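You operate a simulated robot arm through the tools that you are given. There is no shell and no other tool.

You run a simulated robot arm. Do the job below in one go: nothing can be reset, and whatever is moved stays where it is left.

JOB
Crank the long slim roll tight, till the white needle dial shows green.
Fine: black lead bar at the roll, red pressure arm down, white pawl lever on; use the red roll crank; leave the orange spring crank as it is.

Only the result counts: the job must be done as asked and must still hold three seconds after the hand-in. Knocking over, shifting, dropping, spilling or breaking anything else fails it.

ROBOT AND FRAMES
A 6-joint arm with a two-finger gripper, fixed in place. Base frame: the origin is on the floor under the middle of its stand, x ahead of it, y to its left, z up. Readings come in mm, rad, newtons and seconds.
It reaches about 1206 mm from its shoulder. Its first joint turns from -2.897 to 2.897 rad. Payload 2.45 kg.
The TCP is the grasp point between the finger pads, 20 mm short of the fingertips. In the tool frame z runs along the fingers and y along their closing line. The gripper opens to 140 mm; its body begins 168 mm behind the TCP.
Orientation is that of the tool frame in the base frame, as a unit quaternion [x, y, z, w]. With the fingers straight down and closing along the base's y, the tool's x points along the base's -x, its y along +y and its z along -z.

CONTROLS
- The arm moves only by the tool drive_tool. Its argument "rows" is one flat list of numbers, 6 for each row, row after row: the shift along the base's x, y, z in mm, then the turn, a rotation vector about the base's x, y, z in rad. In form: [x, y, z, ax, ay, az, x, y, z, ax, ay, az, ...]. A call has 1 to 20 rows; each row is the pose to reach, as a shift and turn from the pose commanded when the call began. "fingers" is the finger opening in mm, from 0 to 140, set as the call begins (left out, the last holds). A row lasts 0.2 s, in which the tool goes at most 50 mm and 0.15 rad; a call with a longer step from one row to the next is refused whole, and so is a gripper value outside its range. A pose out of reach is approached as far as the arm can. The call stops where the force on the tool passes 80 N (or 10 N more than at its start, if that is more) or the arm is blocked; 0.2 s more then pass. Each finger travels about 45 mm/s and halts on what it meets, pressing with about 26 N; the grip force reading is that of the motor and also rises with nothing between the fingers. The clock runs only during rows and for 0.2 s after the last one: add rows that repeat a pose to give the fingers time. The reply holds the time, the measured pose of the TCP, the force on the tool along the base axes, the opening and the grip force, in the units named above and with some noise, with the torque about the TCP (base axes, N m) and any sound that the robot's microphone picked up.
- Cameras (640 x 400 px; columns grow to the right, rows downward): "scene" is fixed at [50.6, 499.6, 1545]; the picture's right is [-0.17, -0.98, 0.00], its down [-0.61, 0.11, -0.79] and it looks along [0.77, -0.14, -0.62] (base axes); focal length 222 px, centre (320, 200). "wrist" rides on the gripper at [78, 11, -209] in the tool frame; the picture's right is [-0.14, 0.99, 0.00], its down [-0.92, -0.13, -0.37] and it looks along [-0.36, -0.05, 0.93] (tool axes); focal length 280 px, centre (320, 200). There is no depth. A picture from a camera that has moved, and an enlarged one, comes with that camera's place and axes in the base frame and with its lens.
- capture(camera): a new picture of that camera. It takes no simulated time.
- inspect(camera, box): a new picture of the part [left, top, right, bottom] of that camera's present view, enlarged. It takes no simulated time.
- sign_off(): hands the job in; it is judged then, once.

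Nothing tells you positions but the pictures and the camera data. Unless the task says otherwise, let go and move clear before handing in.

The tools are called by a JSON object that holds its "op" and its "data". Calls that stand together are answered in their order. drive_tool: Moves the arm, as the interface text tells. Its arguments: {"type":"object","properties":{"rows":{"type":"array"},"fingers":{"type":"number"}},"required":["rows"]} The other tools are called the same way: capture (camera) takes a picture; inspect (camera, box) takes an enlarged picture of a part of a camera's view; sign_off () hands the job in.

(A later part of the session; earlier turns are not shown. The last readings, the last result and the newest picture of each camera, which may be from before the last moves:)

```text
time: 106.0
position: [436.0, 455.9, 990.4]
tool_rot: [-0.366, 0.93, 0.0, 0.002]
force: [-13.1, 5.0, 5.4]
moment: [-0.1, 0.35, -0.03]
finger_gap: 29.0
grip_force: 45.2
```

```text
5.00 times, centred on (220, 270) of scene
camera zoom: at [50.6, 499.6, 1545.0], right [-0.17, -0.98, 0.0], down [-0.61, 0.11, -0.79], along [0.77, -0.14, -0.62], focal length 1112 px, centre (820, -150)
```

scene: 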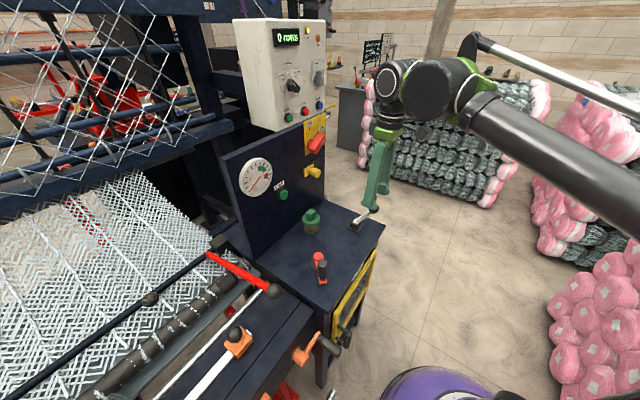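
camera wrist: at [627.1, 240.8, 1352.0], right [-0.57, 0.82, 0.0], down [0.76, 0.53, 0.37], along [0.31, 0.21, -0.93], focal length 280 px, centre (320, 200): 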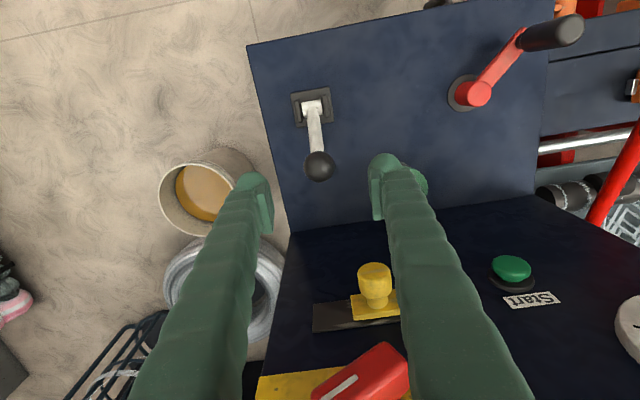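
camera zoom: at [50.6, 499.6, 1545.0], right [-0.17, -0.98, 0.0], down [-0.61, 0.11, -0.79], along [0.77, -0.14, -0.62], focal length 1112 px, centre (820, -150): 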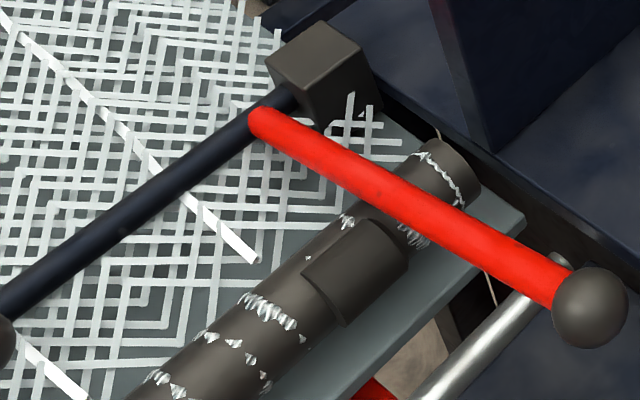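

Clockwise remains free. I'll try counter-clockwise 0.8 rad to see if that side is blocked or tensioning now.

{"op": "drive_tool", "data": {"rows": [-2.5, -7.7, 0, 0, 0, 0, -4.4, -15.3, 0, 0, 0, 0, -5.4, -23.2, 0, 0, 0, 0, -5.7, -31.1, 0, 0, 0, 0, -5.4, -39, 0, 0, 0, 0, -4.3, -46.9, 0, 0, 0, 0, -2.4, -54.6, 0, 0, 0, 0, 0.3, -62, 0, 0, 0, 0, 0.3, -62, 0, 0, 0, 0]}}

{"op": "inspect", "data": {"camera": "scene", "box": [238, 155, 276, 200]}}

{"op": "inspect", "data": {"camera": "scene", "box": [170, 230, 270, 310]}}

```text
time: 108.0
position: [435.7, 394.1, 990.3]
tool_rot: [-0.366, 0.931, 0.0, 0.004]
force: [8.3, 4.3, 9.1]
moment: [0.23, -0.34, -0.02]
finger_gap: 28.8
grip_force: 44.8
```

```text
8.89 times, centred on (257, 178) of scene
camera zoom: at [50.6, 499.6, 1545.0], right [-0.17, -0.98, 0.0], down [-0.61, 0.11, -0.79], along [0.77, -0.14, -0.62], focal length 1978 px, centre (880, 400)
```

zoom: 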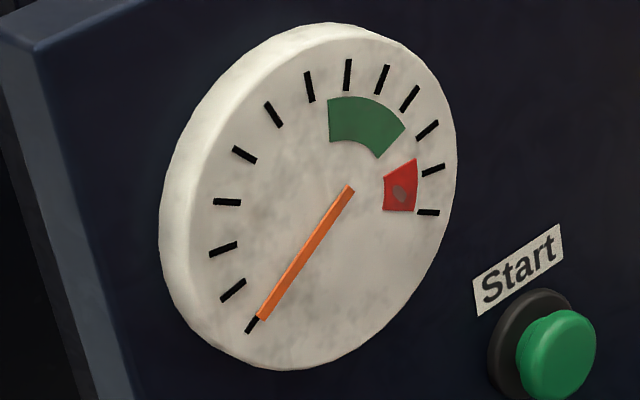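

```text
5.00 times, centred on (220, 270) of scene
camera zoom: at [50.6, 499.6, 1545.0], right [-0.17, -0.98, 0.0], down [-0.61, 0.11, -0.79], along [0.77, -0.14, -0.62], focal length 1112 px, centre (820, -150)
```

zoom: 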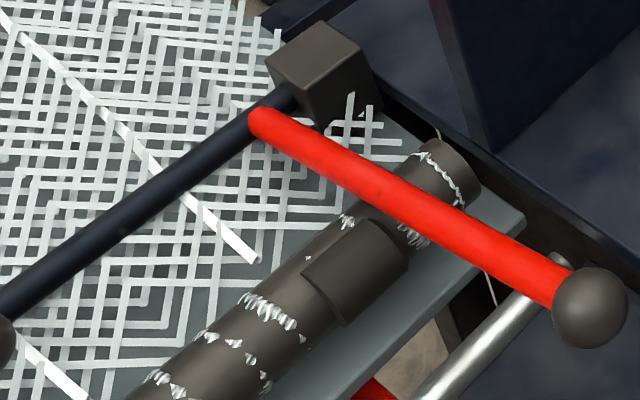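

The crank is still free both ways, so the missing condition must be the lead bar, the dark bar with the ball knob, which is not at the roll. I'll release the crank and carefully approach its knob at about (421, 886, 974).

{"op": "drive_tool", "data": {"rows": [0, 0, 0, 0, 0, 0, 0, 0, 0, 0, 0, 0, 0, 0, 0, 0, 0, 0, 0, 0, 40, 0, 0, 0, 0, 0, 85, 0, 0, 0, 0, 0, 130, 0, 0, 0, -5, 30, 145, 0, 0, 0, -10, 75, 145, 0, 0, 0, -15, 120, 145, 0, 0, 0, -20, 165, 145, 0, 0, 0, -25, 210, 145, 0, 0, 0, -28, 255, 145, 0, 0, 0, -30, 300, 145, 0, 0, 0, -30, 340, 145, 0, 0, 0, -30, 340, 145, 0, 0, 0], "fingers": 76}}

{"op": "capture", "data": {"camera": "wrist"}}

{"op": "capture", "data": {"camera": "scene"}}

```text
time: 111.2
position: [403.9, 737.5, 1138.4]
tool_rot: [-0.366, 0.931, 0.0, 0.001]
force: [-0.3, -0.1, 0.7]
moment: [0.03, 0.02, 0.0]
finger_gap: 76.0
grip_force: 0.1
```

```text
taken
camera wrist: at [339.1, 691.1, 1345.1], right [-0.57, 0.82, 0.0], down [0.76, 0.53, 0.37], along [0.31, 0.21, -0.93], focal length 280 px, centre (320, 200)
```

wrist: 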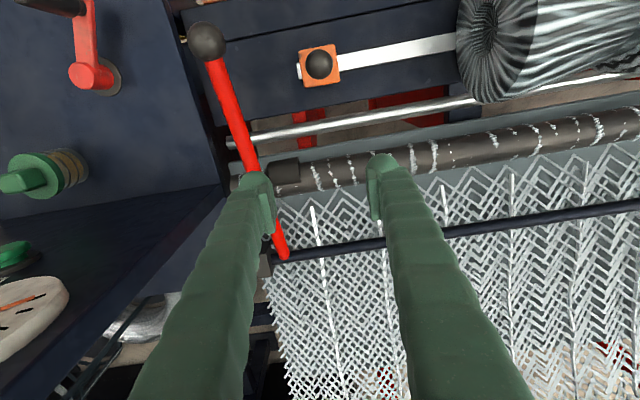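

```text
taken
```

scene: 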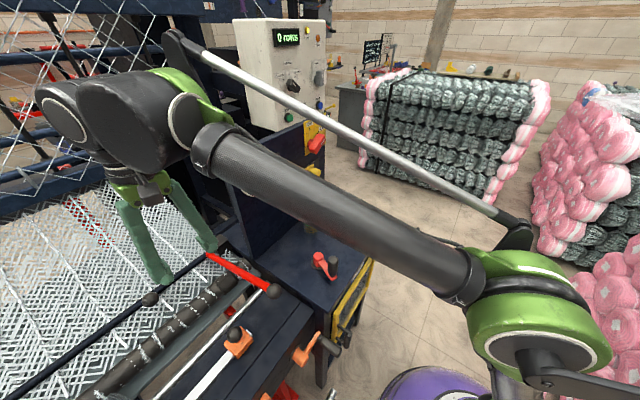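

Good overview of bar, net and roll. I'll zoom on the bar's right end and where it meets the block.

{"op": "inspect", "data": {"camera": "wrist", "box": [230, 140, 380, 290]}}

{"op": "inspect", "data": {"camera": "wrist", "box": [420, 80, 640, 300]}}

```text
2.67 times, centred on (305, 215) of wrist
camera zoom: at [339.1, 691.1, 1345.1], right [-0.57, 0.82, 0.0], down [0.76, 0.53, 0.37], along [0.31, 0.21, -0.93], focal length 748 px, centre (360, 160)
```

zoom: 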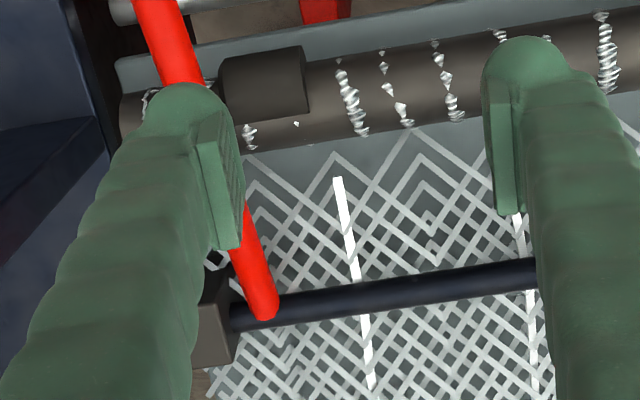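

```text
1.82 times, centred on (530, 190) of wrist
camera zoom: at [339.1, 691.1, 1345.1], right [-0.57, 0.82, 0.0], down [0.76, 0.53, 0.37], along [0.31, 0.21, -0.93], focal length 510 px, centre (-62, 218)
```

zoom: 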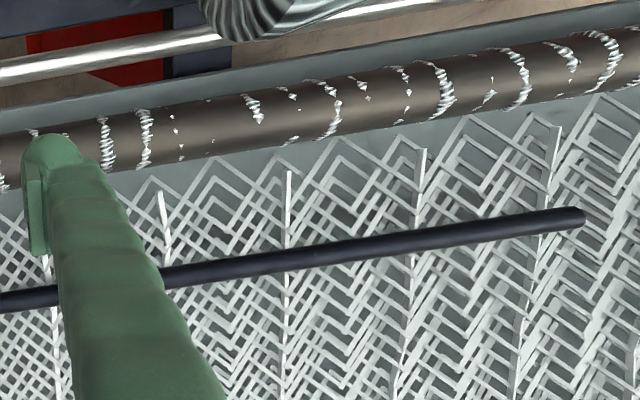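

The bar is carried by the block at its right end and its knob sits behind my right finger. I'll move over the knob, staying within reach height.

{"op": "drive_tool", "data": {"rows": [2, 25, -10, 0, 0, 0, 5, 55, -22, 0, 0, 0, 8, 85, -38, 0, 0, 0, 11, 110, -55, 0, 0, 0, 14, 130, -75, 0, 0, 0, 14, 130, -75, 0, 0, 0]}}

{"op": "capture", "data": {"camera": "wrist"}}

{"op": "capture", "data": {"camera": "scene"}}

```text
time: 112.6
position: [420.1, 864.5, 1061.1]
tool_rot: [-0.366, 0.93, 0.0, 0.001]
force: [-0.3, -0.2, 0.4]
moment: [0.02, -0.01, 0.0]
finger_gap: 76.2
grip_force: 0.0
```

```text
taken
camera wrist: at [354.4, 817.9, 1269.3], right [-0.57, 0.82, 0.0], down [0.76, 0.53, 0.37], along [0.31, 0.21, -0.93], focal length 280 px, centre (320, 200)
```

wrist: 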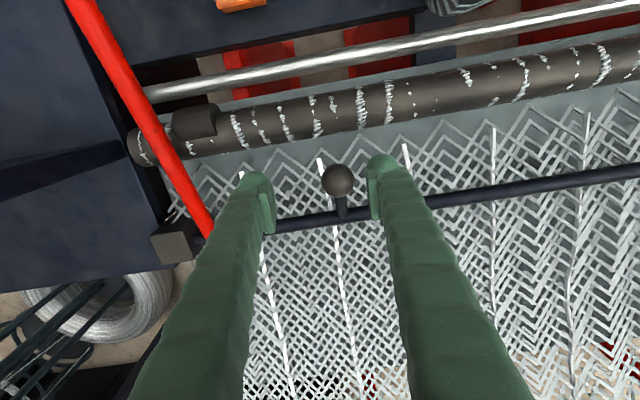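

```text
taken
```

scene: 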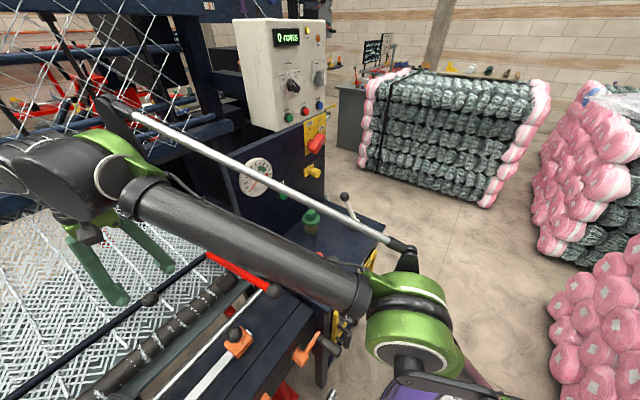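

The knob and its stalk are now visible between the fingers. I'll zoom in to see how it mounts on the bar.

{"op": "inspect", "data": {"camera": "wrist", "box": [270, 120, 410, 260]}}

{"op": "inspect", "data": {"camera": "wrist", "box": [100, 80, 280, 280]}}

{"op": "inspect", "data": {"camera": "scene", "box": [60, 220, 200, 340]}}

```text
2.86 times, centred on (340, 190) of wrist
camera zoom: at [354.4, 817.9, 1269.3], right [-0.57, 0.82, 0.0], down [0.76, 0.53, 0.37], along [0.31, 0.21, -0.93], focal length 801 px, centre (263, 229)
```

zoom: 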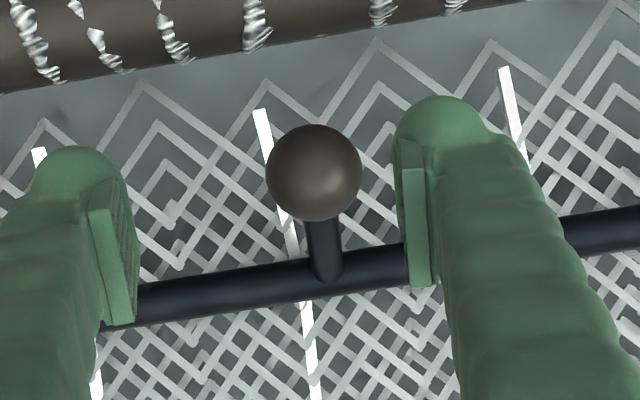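

```text
2.00 times, centred on (190, 180) of wrist
camera zoom: at [354.4, 817.9, 1269.3], right [-0.57, 0.82, 0.0], down [0.76, 0.53, 0.37], along [0.31, 0.21, -0.93], focal length 561 px, centre (580, 240)
```

zoom: 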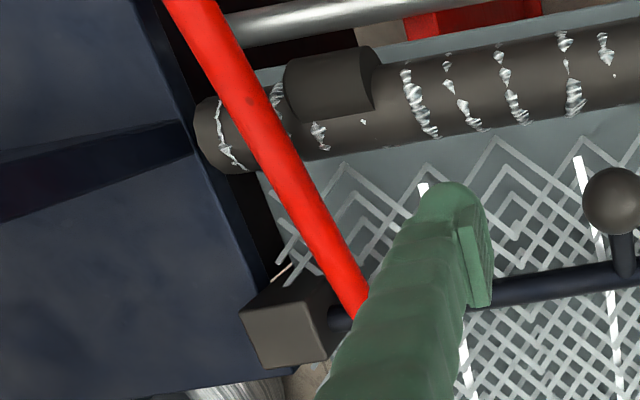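

```text
3.33 times, centred on (130, 280) of scene
camera zoom: at [50.6, 499.6, 1545.0], right [-0.17, -0.98, 0.0], down [-0.61, 0.11, -0.79], along [0.77, -0.14, -0.62], focal length 742 px, centre (953, -67)
```

zoom: 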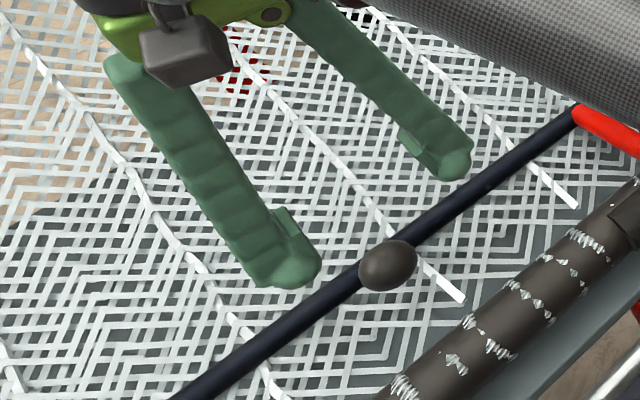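

The bar, stalk and knob are one piece held at the block. I'll centre over the knob at (422, 887), descend and grip it.

{"op": "drive_tool", "data": {"rows": [1, 12, -15, 0, 0, 0, 2, 22, -32, 0, 0, 0, 2, 22.5, -55, 0, 0, 0, 2, 22.5, -75, 0, 0, 0, 2, 22.5, -85, 0, 0, 0, 2, 22.5, -85, 0, 0, 0], "fingers": 66}}

{"op": "inspect", "data": {"camera": "wrist", "box": [220, 80, 420, 280]}}

{"op": "inspect", "data": {"camera": "scene", "box": [100, 230, 200, 330]}}

```text
time: 114.0
position: [421.2, 887.8, 975.5]
tool_rot: [-0.366, 0.931, 0.0, 0.002]
force: [0.0, 0.5, -0.1]
moment: [-0.01, -0.01, -0.01]
finger_gap: 65.8
grip_force: 0.0
```

```text
2.00 times, centred on (320, 180) of wrist
camera zoom: at [356.2, 841.6, 1183.1], right [-0.57, 0.82, 0.0], down [0.76, 0.53, 0.37], along [0.31, 0.21, -0.93], focal length 561 px, centre (320, 240)
```

zoom: 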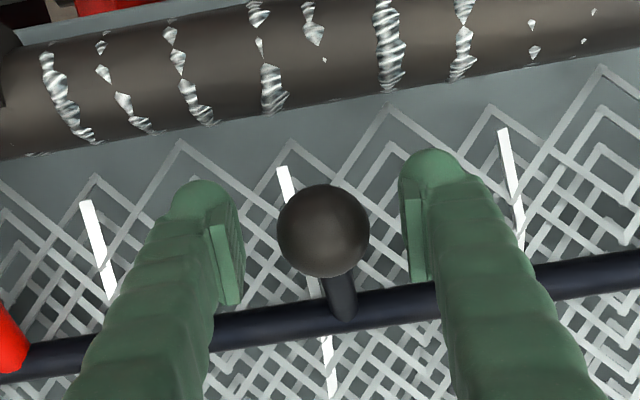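

```text
4.00 times, centred on (150, 280) of scene
camera zoom: at [50.6, 499.6, 1545.0], right [-0.17, -0.98, 0.0], down [-0.61, 0.11, -0.79], along [0.77, -0.14, -0.62], focal length 890 px, centre (1000, -120)
```

zoom: 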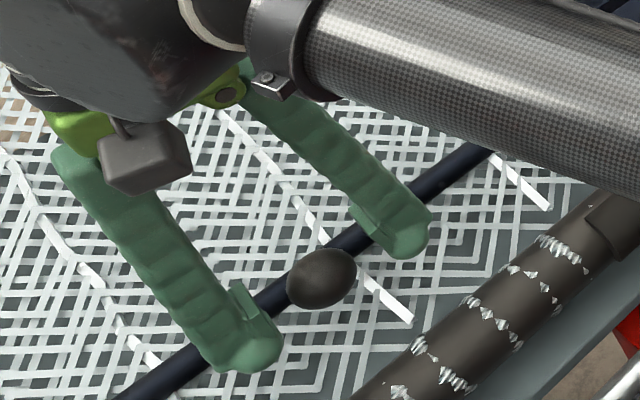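

The knob is centred between the fingers. I'll close on it.

{"op": "drive_tool", "data": {"rows": [0, 0, 0, 0, 0, 0, 0, 0, 0, 0, 0, 0, 0, 0, 0, 0, 0, 0, 0, 0, 0, 0, 0, 0, 0, 0, 0, 0, 0, 0], "fingers": 0}}

{"op": "inspect", "data": {"camera": "wrist", "box": [220, 80, 420, 280]}}

```text
time: 115.2
position: [421.0, 886.6, 974.7]
tool_rot: [-0.367, 0.93, 0.0, 0.002]
force: [-4.9, 8.0, -0.2]
moment: [0.11, -0.02, 0.08]
finger_gap: 34.5
grip_force: 45.2
```

```text
2.00 times, centred on (320, 180) of wrist
camera zoom: at [355.4, 842.3, 1183.0], right [-0.57, 0.82, 0.0], down [0.76, 0.53, 0.37], along [0.31, 0.21, -0.93], focal length 561 px, centre (320, 240)
```

zoom: 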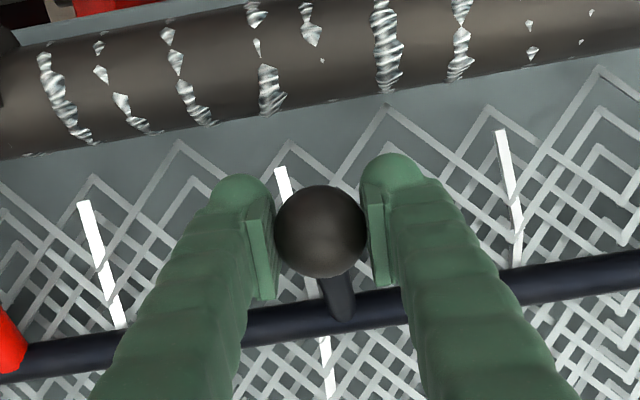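

Gripped with low force. I'll try a small 5 mm move horizontally toward the roll.

{"op": "drive_tool", "data": {"rows": [-1.8, -1.7, 0, 0, 0, 0, -3.65, -3.4, 0, 0, 0, 0, -3.65, -3.4, 0, 0, 0, 0]}}

```text
time: 116.0
position: [416.3, 885.1, 973.4]
tool_rot: [-0.367, 0.93, 0.0, 0.002]
force: [-7.8, 12.2, -8.4]
moment: [0.28, -0.2, 0.0]
finger_gap: 34.5
grip_force: 45.2
```

Little resistance toward the roll, with a slight downward pull, which suggests it swings. I'll go another 8 mm and look.

{"op": "drive_tool", "data": {"rows": [-2, -1.8, 0, 0, 0, 0, -4, -3.6, 0, 0, 0, 0, -5.8, -5.5, 0, 0, 0, 0, -5.8, -5.5, 0, 0, 0, 0]}}

{"op": "inspect", "data": {"camera": "wrist", "box": [220, 80, 420, 280]}}

{"op": "inspect", "data": {"camera": "wrist", "box": [0, 60, 200, 300]}}

```text
time: 117.0
position: [412.3, 879.8, 973.7]
tool_rot: [-0.367, 0.93, -0.001, 0.002]
force: [-8.8, 15.0, -31.0]
moment: [0.19, -0.13, -0.01]
finger_gap: 34.3
grip_force: 45.0
```

```text
2.00 times, centred on (320, 180) of wrist
camera zoom: at [347.3, 834.4, 1182.1], right [-0.57, 0.82, 0.0], down [0.76, 0.53, 0.37], along [0.31, 0.21, -0.93], focal length 561 px, centre (320, 240)
```

zoom: 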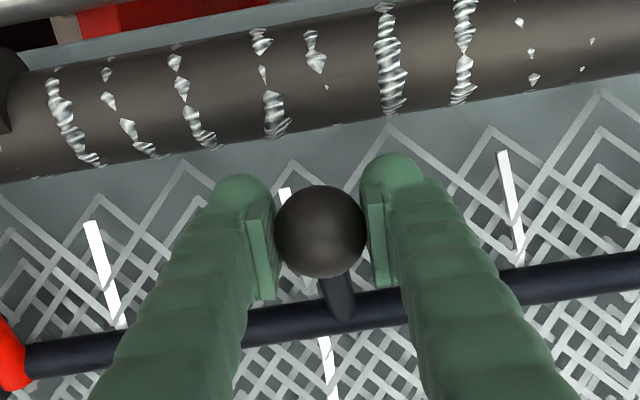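

```text
1.67 times, centred on (100, 180) of wrist
camera zoom: at [347.3, 834.4, 1182.1], right [-0.57, 0.82, 0.0], down [0.76, 0.53, 0.37], along [0.31, 0.21, -0.93], focal length 467 px, centre (687, 233)
```

zoom: 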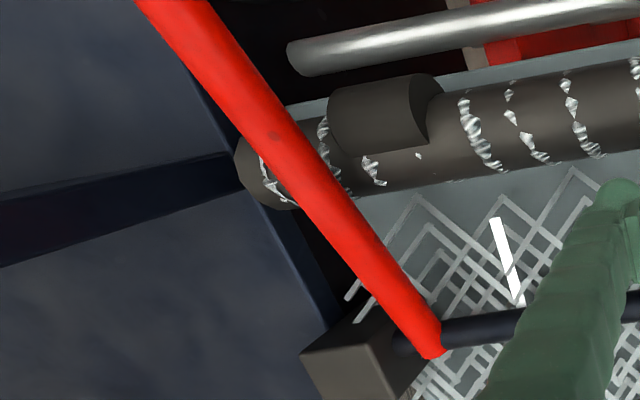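

The bar itself moved toward the roll with the knob, so the lead bar does travel, along a path that drops slightly. I'll let the knob come down 3 mm and continue toward the roll a little.

{"op": "drive_tool", "data": {"rows": [-0.7, 0.8, -1.5, 0, 0, 0, -1.0, 1.0, -3.2, 0, 0, 0, -1.0, 1.0, -3.2, 0, 0, 0]}}

{"op": "drive_tool", "data": {"rows": [-2.5, -2.3, -0.8, 0, 0, 0, -5, -4.7, -1.6, 0, 0, 0, -7.3, -6.8, -2.4, 0, 0, 0, -7.3, -6.8, -2.4, 0, 0, 0]}}

{"op": "inspect", "data": {"camera": "wrist", "box": [220, 80, 420, 280]}}

{"op": "capture", "data": {"camera": "scene"}}

```text
time: 117.8
position: [411.3, 880.4, 974.5]
tool_rot: [-0.367, 0.93, 0.0, 0.001]
force: [-7.1, 6.7, 16.6]
moment: [-0.29, 0.42, -0.07]
finger_gap: 34.5
grip_force: 44.8
```

```text
time: 118.8
position: [403.4, 870.9, 970.6]
tool_rot: [-0.365, 0.931, 0.0, 0.003]
force: [-3.4, -0.8, 32.7]
moment: [0.11, -0.08, 0.0]
finger_gap: 34.2
grip_force: 44.9
```

```text
2.00 times, centred on (320, 180) of wrist
camera zoom: at [338.0, 825.0, 1179.3], right [-0.57, 0.82, 0.0], down [0.76, 0.53, 0.37], along [0.31, 0.21, -0.93], focal length 561 px, centre (320, 240)
```

zoom: 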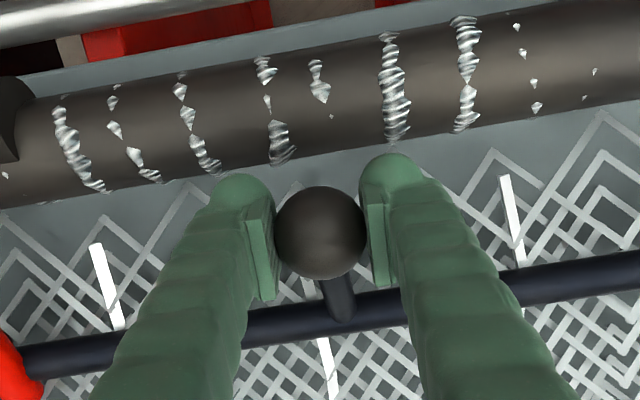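

```text
taken
```

scene: 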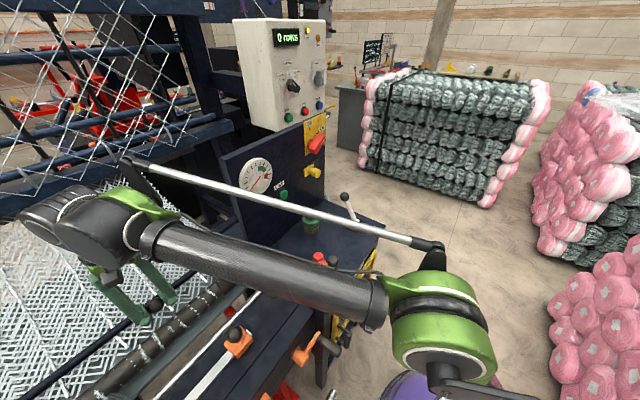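

The path is horizontal: the bar slides toward the roll. I'll check what happens at the right end, by the block and the red arm, before continuing.

{"op": "inspect", "data": {"camera": "wrist", "box": [0, 60, 240, 300]}}

{"op": "inspect", "data": {"camera": "scene", "box": [120, 220, 300, 340]}}

```text
1.67 times, centred on (120, 180) of wrist
camera zoom: at [338.0, 825.0, 1179.3], right [-0.57, 0.82, 0.0], down [0.76, 0.53, 0.37], along [0.31, 0.21, -0.93], focal length 467 px, centre (653, 233)
```

zoom: 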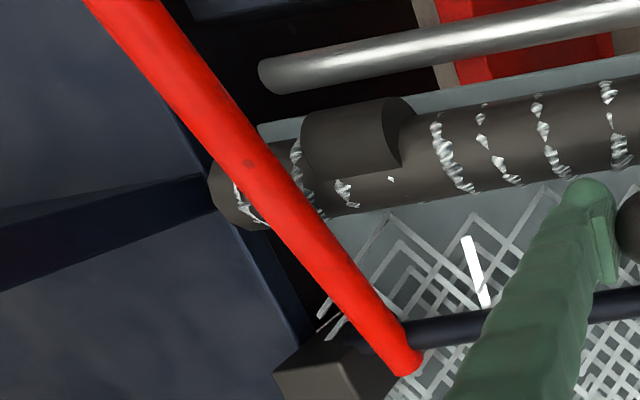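

```text
3.33 times, centred on (210, 280) of scene
camera zoom: at [50.6, 499.6, 1545.0], right [-0.17, -0.98, 0.0], down [-0.61, 0.11, -0.79], along [0.77, -0.14, -0.62], focal length 742 px, centre (687, -67)
```

zoom: 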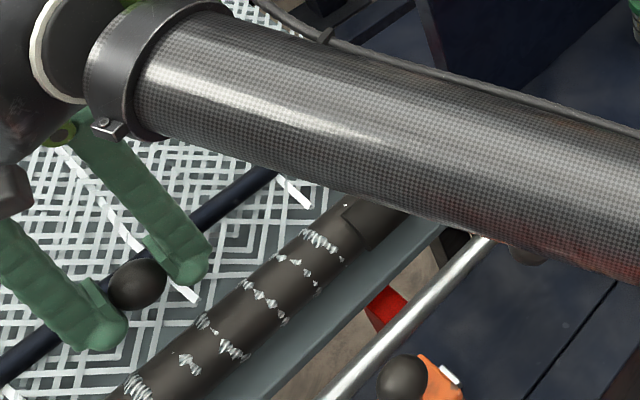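

The bar slides independently of the red arm's pivot, moving toward the roll. I'll raise my z slightly to unload and slide it another 30 mm.

{"op": "drive_tool", "data": {"rows": [-3.6, -3.4, 2, 0, 0, 0, -7.3, -6.8, 2, 0, 0, 0, -10.9, -10.2, 2, 0, 0, 0, -14.6, -13.7, 2, 0, 0, 0, -18.2, -17.1, 2, 0, 0, 0, -21.9, -20.5, 2, 0, 0, 0, -21.9, -20.5, 2, 0, 0, 0]}}

{"op": "inspect", "data": {"camera": "wrist", "box": [220, 80, 420, 280]}}

{"op": "inspect", "data": {"camera": "wrist", "box": [0, 60, 240, 300]}}

```text
time: 120.4
position: [384.7, 851.7, 970.7]
tool_rot: [-0.366, 0.931, -0.001, 0.001]
force: [18.8, -7.7, -48.6]
moment: [0.13, 0.1, 0.01]
finger_gap: 34.2
grip_force: 45.5
```

```text
2.00 times, centred on (320, 180) of wrist
camera zoom: at [319.5, 806.9, 1178.2], right [-0.57, 0.82, 0.0], down [0.76, 0.53, 0.37], along [0.3, 0.21, -0.93], focal length 561 px, centre (320, 240)
```

zoom: 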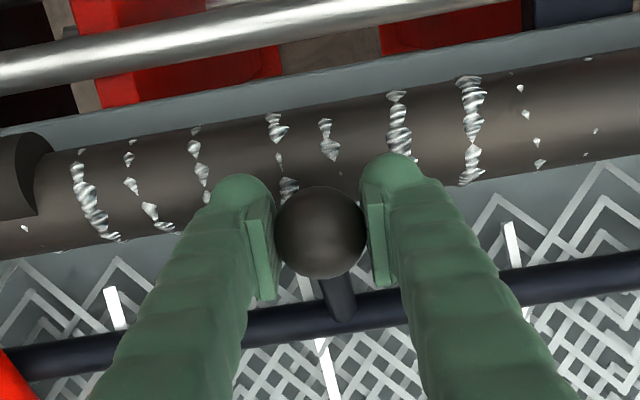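

```text
1.67 times, centred on (120, 180) of wrist
camera zoom: at [319.5, 806.9, 1178.2], right [-0.57, 0.82, 0.0], down [0.76, 0.53, 0.37], along [0.3, 0.21, -0.93], focal length 467 px, centre (653, 233)
```

zoom: 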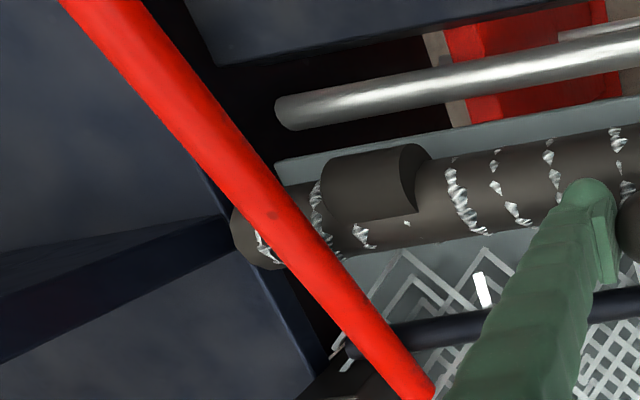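

The bar follows well, now about 50 mm closer. I'll fine-tune z and sideways and go another 25 mm toward the roll.

{"op": "drive_tool", "data": {"rows": [-2.6, -4.5, -1.1, 0, 0, 0, -6.3, -7.9, -1.1, 0, 0, 0, -9.9, -11.3, -1.1, 0, 0, 0, -13.6, -14.8, -1.1, 0, 0, 0, -17.2, -18.2, -1.1, 0, 0, 0, -17.2, -18.2, -1.1, 0, 0, 0]}}

{"op": "inspect", "data": {"camera": "wrist", "box": [220, 80, 420, 280]}}

{"op": "inspect", "data": {"camera": "wrist", "box": [0, 60, 240, 300]}}

```text
time: 121.8
position: [367.2, 834.7, 967.1]
tool_rot: [-0.366, 0.931, -0.001, 0.001]
force: [18.5, -8.9, -53.5]
moment: [0.08, 0.08, -0.03]
finger_gap: 34.3
grip_force: 45.4
```

```text
2.00 times, centred on (320, 180) of wrist
camera zoom: at [301.8, 789.0, 1176.4], right [-0.57, 0.82, 0.0], down [0.76, 0.53, 0.37], along [0.3, 0.21, -0.93], focal length 561 px, centre (320, 240)
```

zoom: 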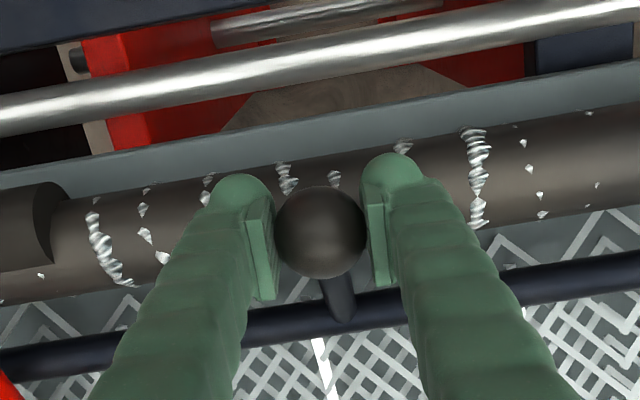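

```text
1.67 times, centred on (120, 180) of wrist
camera zoom: at [301.8, 789.0, 1176.4], right [-0.57, 0.82, 0.0], down [0.76, 0.53, 0.37], along [0.3, 0.21, -0.93], focal length 467 px, centre (653, 233)
```

zoom: 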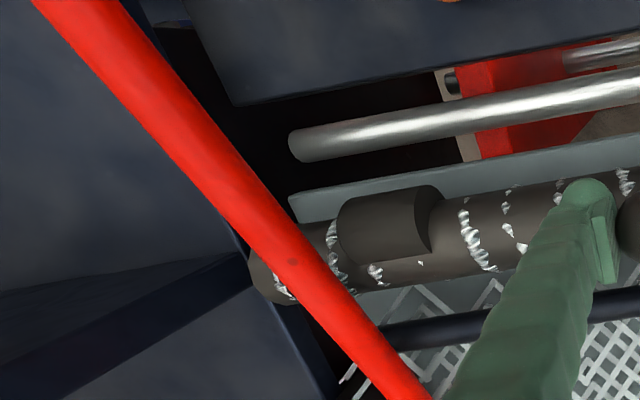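

The path slopes gently downward; I'll lower z a bit more and continue 15 mm, watching for the end stop.

{"op": "drive_tool", "data": {"rows": [1, -1, -2, 0, 0, 0, -2.6, -4.4, -3.2, 0, 0, 0, -6.3, -7.8, -3.6, 0, 0, 0, -9.9, -11.3, -4, 0, 0, 0, -9.9, -11.3, -4, 0, 0, 0]}}

{"op": "inspect", "data": {"camera": "wrist", "box": [220, 80, 420, 280]}}

```text
time: 123.0
position: [354.7, 822.4, 964.9]
tool_rot: [-0.367, 0.93, 0.0, 0.003]
force: [19.3, 25.2, 0.8]
moment: [0.53, -0.41, 0.05]
finger_gap: 34.2
grip_force: 44.8
```

```text
2.00 times, centred on (320, 180) of wrist
camera zoom: at [290.5, 777.6, 1173.6], right [-0.57, 0.82, 0.0], down [0.76, 0.53, 0.37], along [0.3, 0.21, -0.93], focal length 561 px, centre (320, 240)
```

zoom: 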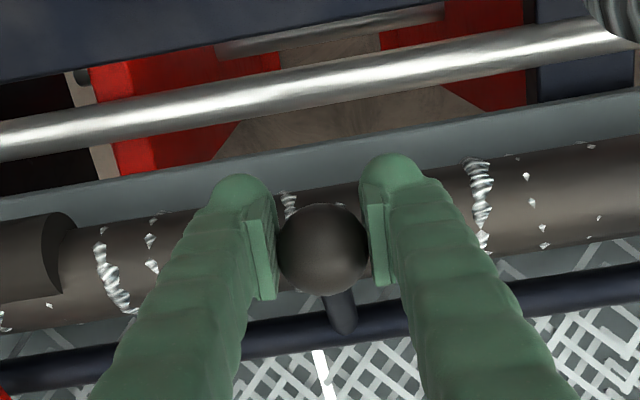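

There's now about 31 N of resistance along the path and the knob lags slightly, which looks like the end stop near the roll. I'll press 4 mm more to confirm.

{"op": "drive_tool", "data": {"rows": [-1.5, -1.4, -0.2, 0, 0, 0, -3, -2.8, -0.4, 0, 0, 0, -3, -2.8, -0.4, 0, 0, 0]}}

{"op": "capture", "data": {"camera": "wrist"}}

```text
time: 123.8
position: [352.9, 820.7, 966.5]
tool_rot: [-0.366, 0.931, 0.0, 0.001]
force: [18.3, 33.9, 0.9]
moment: [0.04, -0.02, 0.08]
finger_gap: 34.1
grip_force: 45.1
```

```text
taken
camera wrist: at [287.6, 775.0, 1173.5], right [-0.57, 0.82, 0.0], down [0.76, 0.53, 0.37], along [0.3, 0.21, -0.93], focal length 280 px, centre (320, 200)
```

wrist: 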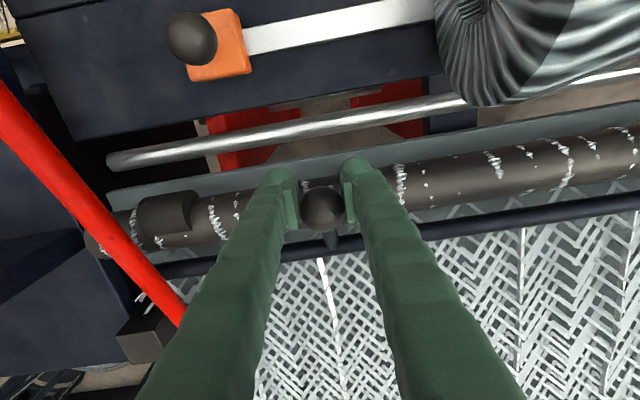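

The bar is now right beside the roll and stopped (about 36 N), so the lead bar is at the roll. I'll ease off, open the fingers, and rise.

{"op": "drive_tool", "data": {"rows": [1, 1, 0, 0, 0, 0, 1, 1, 0, 0, 0, 0, 1, 1, 0, 0, 0, 0, 1, 1, 0, 0, 0, 0, 1, 1, 30, 0, 0, 0, 1, 1, 65, 0, 0, 0, 1, 1, 100, 0, 0, 0, 1, 1, 100, 0, 0, 0], "fingers": 70}}

{"op": "capture", "data": {"camera": "wrist"}}

{"op": "capture", "data": {"camera": "scene"}}

```text
time: 125.6
position: [352.2, 821.3, 1064.9]
tool_rot: [-0.367, 0.93, 0.0, 0.002]
force: [0.3, -0.5, 0.3]
moment: [0.0, -0.03, 0.01]
finger_gap: 69.8
grip_force: 0.0
```

```text
taken
camera wrist: at [287.2, 775.1, 1273.4], right [-0.57, 0.82, 0.0], down [0.76, 0.53, 0.37], along [0.31, 0.21, -0.93], focal length 280 px, centre (320, 200)
```

wrist: 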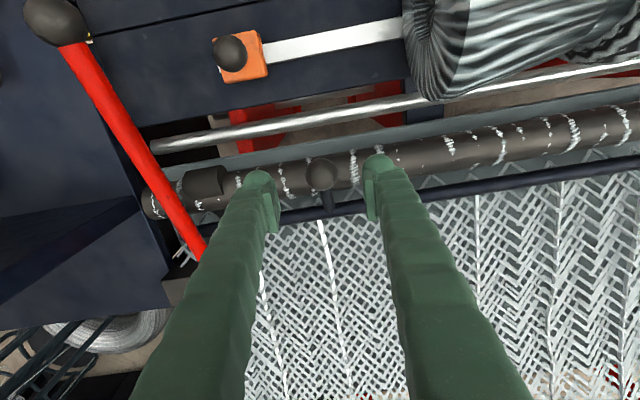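

```text
taken
```

scene: 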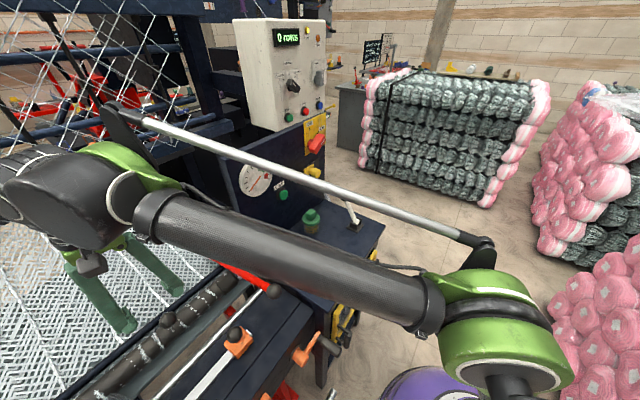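

The lead bar stays at the roll. I'll head back over the crank handle, last near (436, 394), at a safe height.

{"op": "drive_tool", "data": {"rows": [5, -35, 20, 0, 0, 0, 12, -75, 40, 0, 0, 0, 20, -117, 60, 0, 0, 0, 29, -160, 72, 0, 0, 0, 38, -204, 75, 0, 0, 0, 47, -248, 75, 0, 0, 0, 56, -292, 75, 0, 0, 0, 65, -336, 75, 0, 0, 0, 75, -382, 75, 0, 0, 0, 84, -427, 75, 0, 0, 0, 84, -427, 75, 0, 0, 0], "fingers": 64}}

{"op": "inspect", "data": {"camera": "wrist", "box": [220, 80, 420, 240]}}

{"op": "capture", "data": {"camera": "scene"}}

```text
time: 128.0
position: [437.4, 392.9, 1141.7]
tool_rot: [-0.366, 0.93, 0.0, 0.001]
force: [-0.6, 0.9, -0.5]
moment: [0.01, 0.02, 0.02]
finger_gap: 64.1
grip_force: 0.0
```

```text
2.50 times, centred on (320, 160) of wrist
camera zoom: at [372.7, 347.0, 1349.9], right [-0.57, 0.82, 0.0], down [0.76, 0.53, 0.37], along [0.31, 0.21, -0.93], focal length 701 px, centre (320, 300)
```

zoom: 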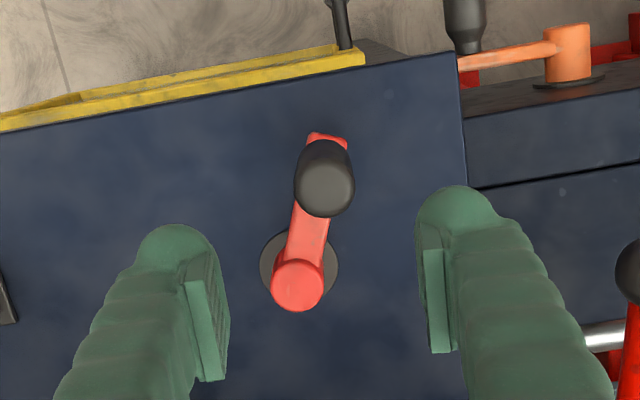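

```text
taken
```

scene: 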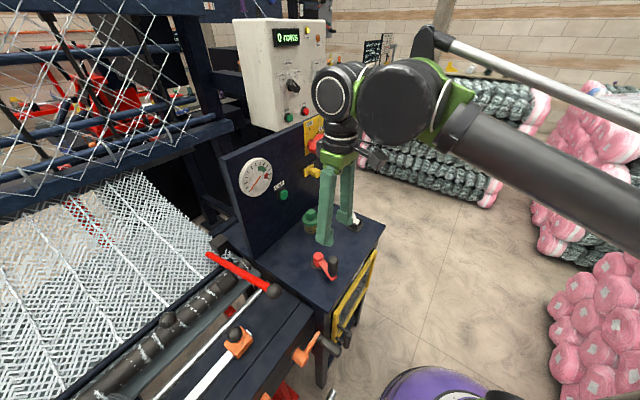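

All three parts are now set, and the handle is directly below. I'll descend and grip the crank.

{"op": "drive_tool", "data": {"rows": [0, 0, -40, 0, 0, 0, 0, 0, -85, 0, 0, 0, 0, 0, -130, 0, 0, 0, 0, 0, -151, 0, 0, 0, 0, 0, -151, 0, 0, 0]}}

{"op": "drive_tool", "data": {"rows": [0, 0, 0, 0, 0, 0, 0, 0, 0, 0, 0, 0, 0, 0, 0, 0, 0, 0, 0, 0, 0, 0, 0, 0, 0, 0, 0, 0, 0, 0], "fingers": 0}}

{"op": "inspect", "data": {"camera": "scene", "box": [238, 155, 276, 200]}}

```text
time: 129.2
position: [439.5, 393.3, 989.5]
tool_rot: [-0.367, 0.93, -0.001, 0.001]
force: [-0.1, -0.2, 0.2]
moment: [0.02, 0.0, 0.0]
finger_gap: 63.8
grip_force: 0.0
```

```text
time: 130.4
position: [439.6, 394.3, 988.2]
tool_rot: [-0.367, 0.93, 0.0, 0.001]
force: [-3.1, 0.2, -2.9]
moment: [0.02, 0.0, -0.04]
finger_gap: 29.2
grip_force: 45.4
```

```text
8.89 times, centred on (257, 178) of scene
camera zoom: at [50.6, 499.6, 1545.0], right [-0.17, -0.98, 0.0], down [-0.61, 0.11, -0.79], along [0.77, -0.14, -0.62], focal length 1978 px, centre (880, 400)
```

zoom: 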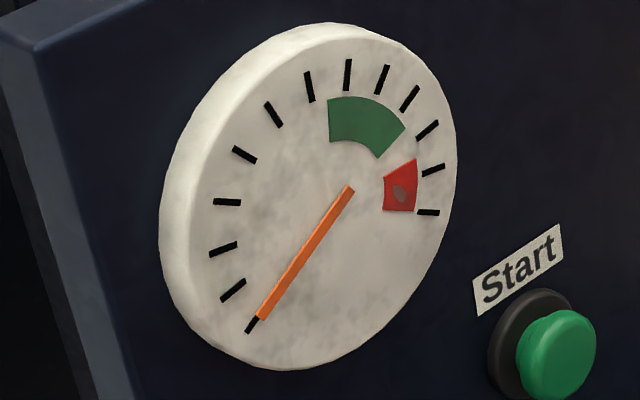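

Gripped. I'll try counter-clockwise 0.4 rad and check force, sound and needle.

{"op": "drive_tool", "data": {"rows": [3.59, -7.06, 0.3, 0, 0, 0, 7.86, -13.72, 0.3, 0, 0, 0, 12.77, -19.92, 0.3, 0, 0, 0, 18.29, -25.61, 0.3, 0, 0, 0, 18.29, -25.61, 0.3, 0, 0, 0]}}

{"op": "inspect", "data": {"camera": "scene", "box": [238, 155, 276, 200]}}

{"op": "inspect", "data": {"camera": "scene", "box": [120, 220, 280, 340]}}

```text
time: 131.6
position: [457.6, 367.4, 989.2]
tool_rot: [-0.367, 0.93, 0.0, 0.002]
force: [7.2, 10.4, -28.6]
moment: [0.17, -0.27, -0.03]
finger_gap: 28.7
grip_force: 44.9
```

```text
8.89 times, centred on (257, 178) of scene
camera zoom: at [50.6, 499.6, 1545.0], right [-0.17, -0.98, 0.0], down [-0.61, 0.11, -0.79], along [0.77, -0.14, -0.62], focal length 1978 px, centre (880, 400)
```

zoom: 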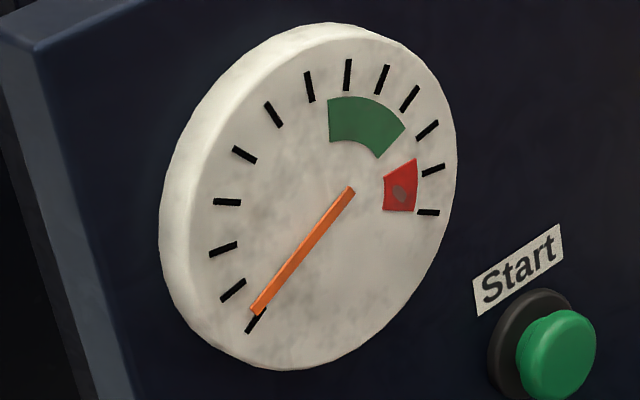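

```text
3.33 times, centred on (200, 280) of scene
camera zoom: at [50.6, 499.6, 1545.0], right [-0.17, -0.98, 0.0], down [-0.61, 0.11, -0.79], along [0.77, -0.14, -0.62], focal length 742 px, centre (720, -67)
```

zoom: 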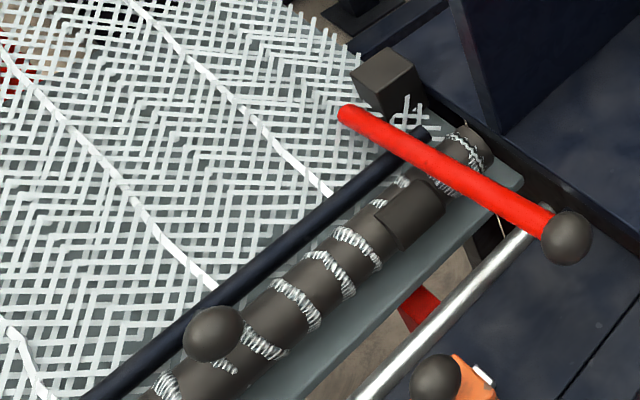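

The needle has begun to rise and the net is winding on the roll, so counter-clockwise tightens with everything set. I'll continue 1.5 rad counter-clockwise and recheck.

{"op": "drive_tool", "data": {"rows": [16.5, -11.0, -0.7, 0, 0, 0, 34.9, -18.2, -0.7, 0, 0, 0, 54.5, -20.7, -0.7, 0, 0, 0, 74.1, -18.2, -0.7, 0, 0, 0, 92.5, -11, -0.7, 0, 0, 0, 108.5, 0.5, -0.7, 0, 0, 0, 108.5, 0.5, -0.7, 0, 0, 0]}}

{"op": "inspect", "data": {"camera": "scene", "box": [238, 155, 276, 200]}}

{"op": "inspect", "data": {"camera": "wrist", "box": [220, 50, 420, 250]}}

```text
time: 133.2
position: [568.1, 369.9, 991.0]
tool_rot: [-0.366, 0.931, -0.001, 0.002]
force: [-0.9, 2.2, -33.0]
moment: [0.24, -0.19, 0.02]
finger_gap: 28.6
grip_force: 44.8
```

```text
8.89 times, centred on (257, 178) of scene
camera zoom: at [50.6, 499.6, 1545.0], right [-0.17, -0.98, 0.0], down [-0.61, 0.11, -0.79], along [0.77, -0.14, -0.62], focal length 1978 px, centre (880, 400)
```

zoom: 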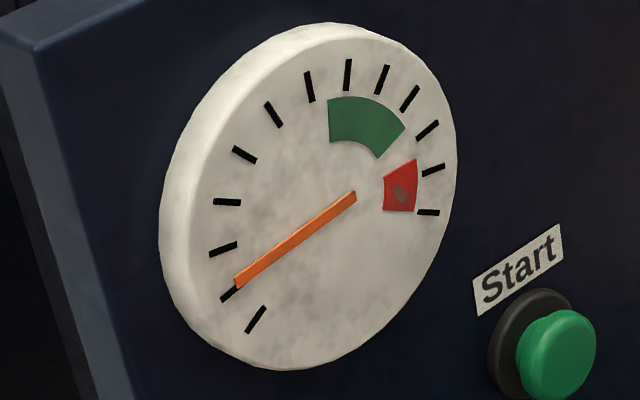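

```text
2.00 times, centred on (320, 150) of wrist
camera zoom: at [502.0, 323.8, 1198.7], right [-0.57, 0.82, 0.0], down [0.76, 0.53, 0.37], along [0.3, 0.21, -0.93], focal length 561 px, centre (320, 300)
```

zoom: 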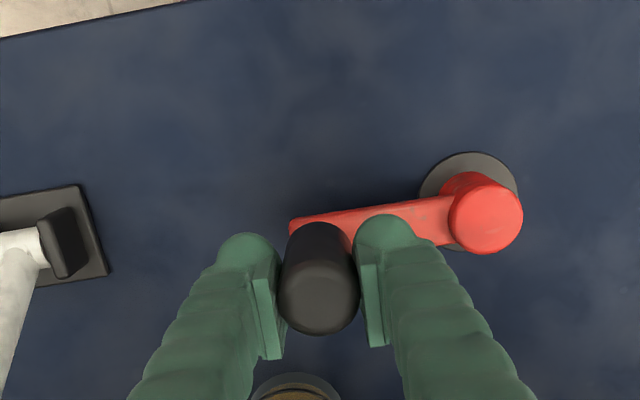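

The needle has reached tick 1 after 1.9 rad, so roughly 0.6 tick per radian. Before winding more I'll test whether the pawl holds: open the fingers here and see if the needle stays.

{"op": "drive_tool", "data": {"rows": [0, 0, 0, 0, 0, 0, 0, 0, 0, 0, 0, 0, 0, 0, 0, 0, 0, 0, 0, 0, 0, 0, 0, 0, 0, 0, 0, 0, 0, 0, 0, 0, 0, 0, 0, 0, 0, 0, 0, 0, 0, 0], "fingers": 60}}

{"op": "inspect", "data": {"camera": "scene", "box": [238, 155, 276, 200]}}

{"op": "inspect", "data": {"camera": "wrist", "box": [220, 50, 420, 250]}}

```text
time: 134.8
position: [566.5, 368.4, 990.9]
tool_rot: [-0.366, 0.931, 0.0, 0.002]
force: [0.0, 0.2, -0.5]
moment: [0.0, 0.06, 0.02]
finger_gap: 60.0
grip_force: 0.0
```

```text
8.89 times, centred on (257, 178) of scene
camera zoom: at [50.6, 499.6, 1545.0], right [-0.17, -0.98, 0.0], down [-0.61, 0.11, -0.79], along [0.77, -0.14, -0.62], focal length 1978 px, centre (880, 400)
```

zoom: 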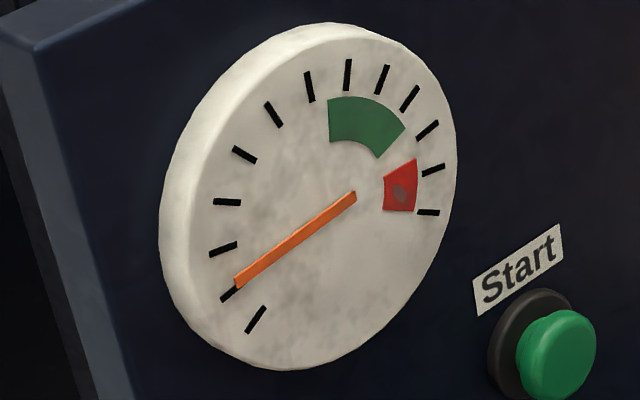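

```text
2.00 times, centred on (320, 150) of wrist
camera zoom: at [501.1, 322.8, 1199.4], right [-0.57, 0.82, 0.0], down [0.76, 0.53, 0.37], along [0.31, 0.21, -0.93], focal length 561 px, centre (320, 300)
```

zoom: 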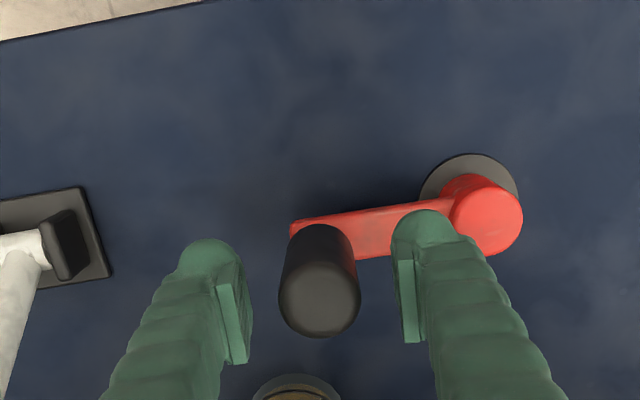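

The needle holds with the crank released. To be sure it's the pawl holding and not just friction, I'll regrip and try turning back very slightly.

{"op": "drive_tool", "data": {"rows": [1, 0.8, 0, 0, 0, 0, 1, 0.8, 0, 0, 0, 0, 1, 0.8, 0, 0, 0, 0, 1, 0.8, 0, 0, 0, 0, 1, 0.8, 0, 0, 0, 0], "fingers": 0}}

{"op": "drive_tool", "data": {"rows": [-3, -2.7, 0, 0, 0, 0, -6, -5.2, 0, 0, 0, 0, -6, -5.2, 0, 0, 0, 0]}}

{"op": "inspect", "data": {"camera": "scene", "box": [238, 155, 276, 200]}}

```text
time: 136.0
position: [567.1, 368.9, 991.4]
tool_rot: [-0.365, 0.931, 0.0, 0.002]
force: [1.2, -1.0, -0.5]
moment: [0.0, -0.01, 0.03]
finger_gap: 29.0
grip_force: 44.6
```

```text
time: 136.8
position: [560.7, 363.0, 990.7]
tool_rot: [-0.365, 0.931, 0.0, 0.003]
force: [4.9, -3.1, 8.6]
moment: [-0.07, -0.04, 0.0]
finger_gap: 28.5
grip_force: 44.5
```

```text
8.89 times, centred on (257, 178) of scene
camera zoom: at [50.6, 499.6, 1545.0], right [-0.17, -0.98, 0.0], down [-0.61, 0.11, -0.79], along [0.77, -0.14, -0.62], focal length 1978 px, centre (880, 400)
```

zoom: 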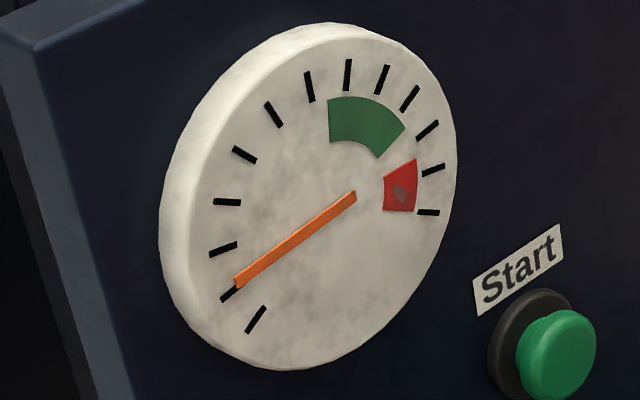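

The crank backed up about 0.1 rad freely while the needle stayed, which points to the pawl holding the roll. I'll back up a further 0.6 rad to be certain.

{"op": "drive_tool", "data": {"rows": [-10, -7.5, 0, 0, 0, 0, -21, -13.5, 0, 0, 0, 0, -32.5, -17.5, 0, 0, 0, 0, -44, -19.5, 0, 0, 0, 0, -44, -19.5, 0, 0, 0, 0]}}

{"op": "inspect", "data": {"camera": "scene", "box": [238, 155, 276, 200]}}

{"op": "inspect", "data": {"camera": "wrist", "box": [220, 50, 420, 250]}}

```text
time: 138.0
position: [514.5, 346.3, 988.6]
tool_rot: [-0.366, 0.931, 0.0, 0.002]
force: [-3.9, 47.3, 16.0]
moment: [0.58, 0.11, -0.08]
finger_gap: 28.9
grip_force: 45.2
```

```text
8.89 times, centred on (257, 178) of scene
camera zoom: at [50.6, 499.6, 1545.0], right [-0.17, -0.98, 0.0], down [-0.61, 0.11, -0.79], along [0.77, -0.14, -0.62], focal length 1978 px, centre (880, 400)
```

zoom: 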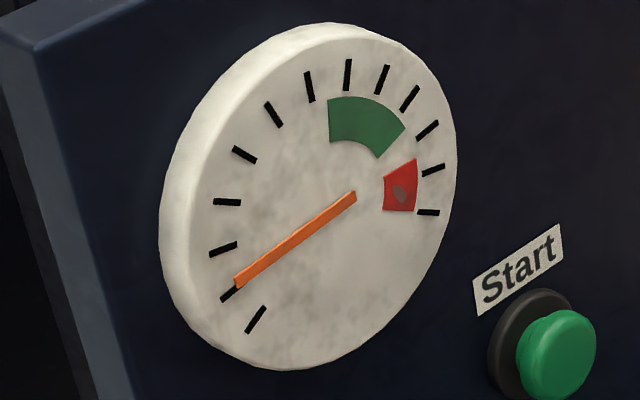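

```text
2.00 times, centred on (320, 150) of wrist
camera zoom: at [448.7, 299.9, 1198.4], right [-0.57, 0.82, 0.0], down [0.76, 0.53, 0.37], along [0.31, 0.21, -0.93], focal length 561 px, centre (320, 300)
```

zoom: 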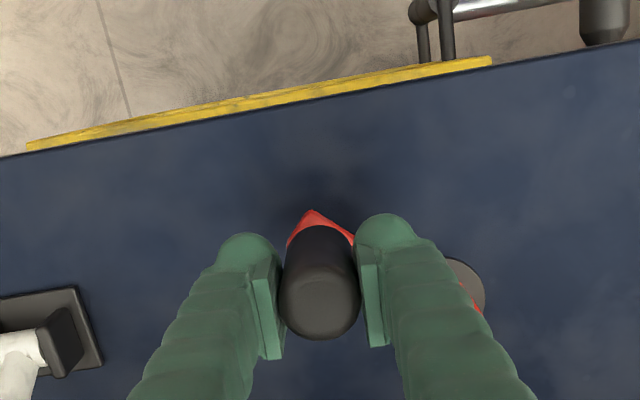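

Even after backing the crank 0.7 rad the needle hasn't dropped, so the pawl is on and holding the roll. Now I'll wind half a turn counter-clockwise and read the dial.

{"op": "drive_tool", "data": {"rows": [23.85, 8.37, 0.5, 0, 0, 0, 44.75, 21.87, 0.5, 0, 0, 0, 60.45, 41.16, 0.5, 0, 0, 0, 69.43, 64.36, 0.5, 0, 0, 0, 70.8, 89.2, 0.5, 0, 0, 0, 64.43, 113.25, 0.5, 0, 0, 0, 50.93, 134.15, 0.5, 0, 0, 0, 31.64, 149.85, 0.5, 0, 0, 0, 8.44, 158.83, 0.5, 0, 0, 0, -16.4, 160.2, 0.5, 0, 0, 0]}}

{"op": "inspect", "data": {"camera": "scene", "box": [238, 155, 276, 200]}}

{"op": "inspect", "data": {"camera": "wrist", "box": [220, 50, 420, 250]}}

```text
time: 140.2
position: [499.2, 501.5, 990.0]
tool_rot: [-0.366, 0.931, -0.001, 0.001]
force: [-0.6, -13.7, -30.8]
moment: [-0.13, 0.09, 0.02]
finger_gap: 28.5
grip_force: 44.8
```

```text
8.89 times, centred on (257, 178) of scene
camera zoom: at [50.6, 499.6, 1545.0], right [-0.17, -0.98, 0.0], down [-0.61, 0.11, -0.79], along [0.77, -0.14, -0.62], focal length 1978 px, centre (880, 400)
```

zoom: 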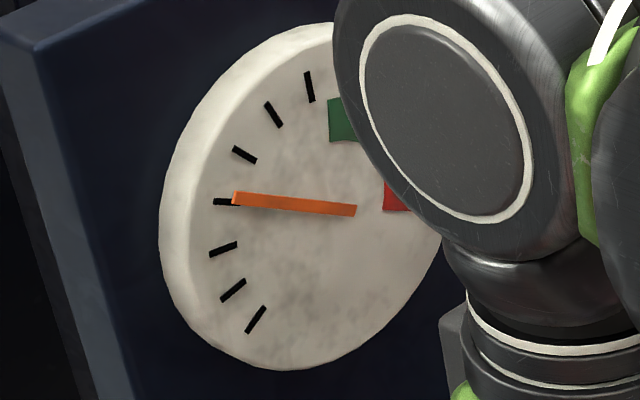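

```text
2.00 times, centred on (320, 150) of wrist
camera zoom: at [433.9, 457.2, 1199.7], right [-0.57, 0.82, 0.0], down [0.76, 0.53, 0.37], along [0.3, 0.21, -0.93], focal length 561 px, centre (320, 300)
```

zoom: 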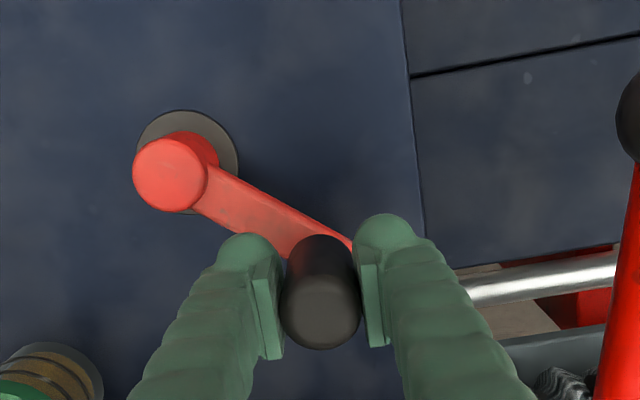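

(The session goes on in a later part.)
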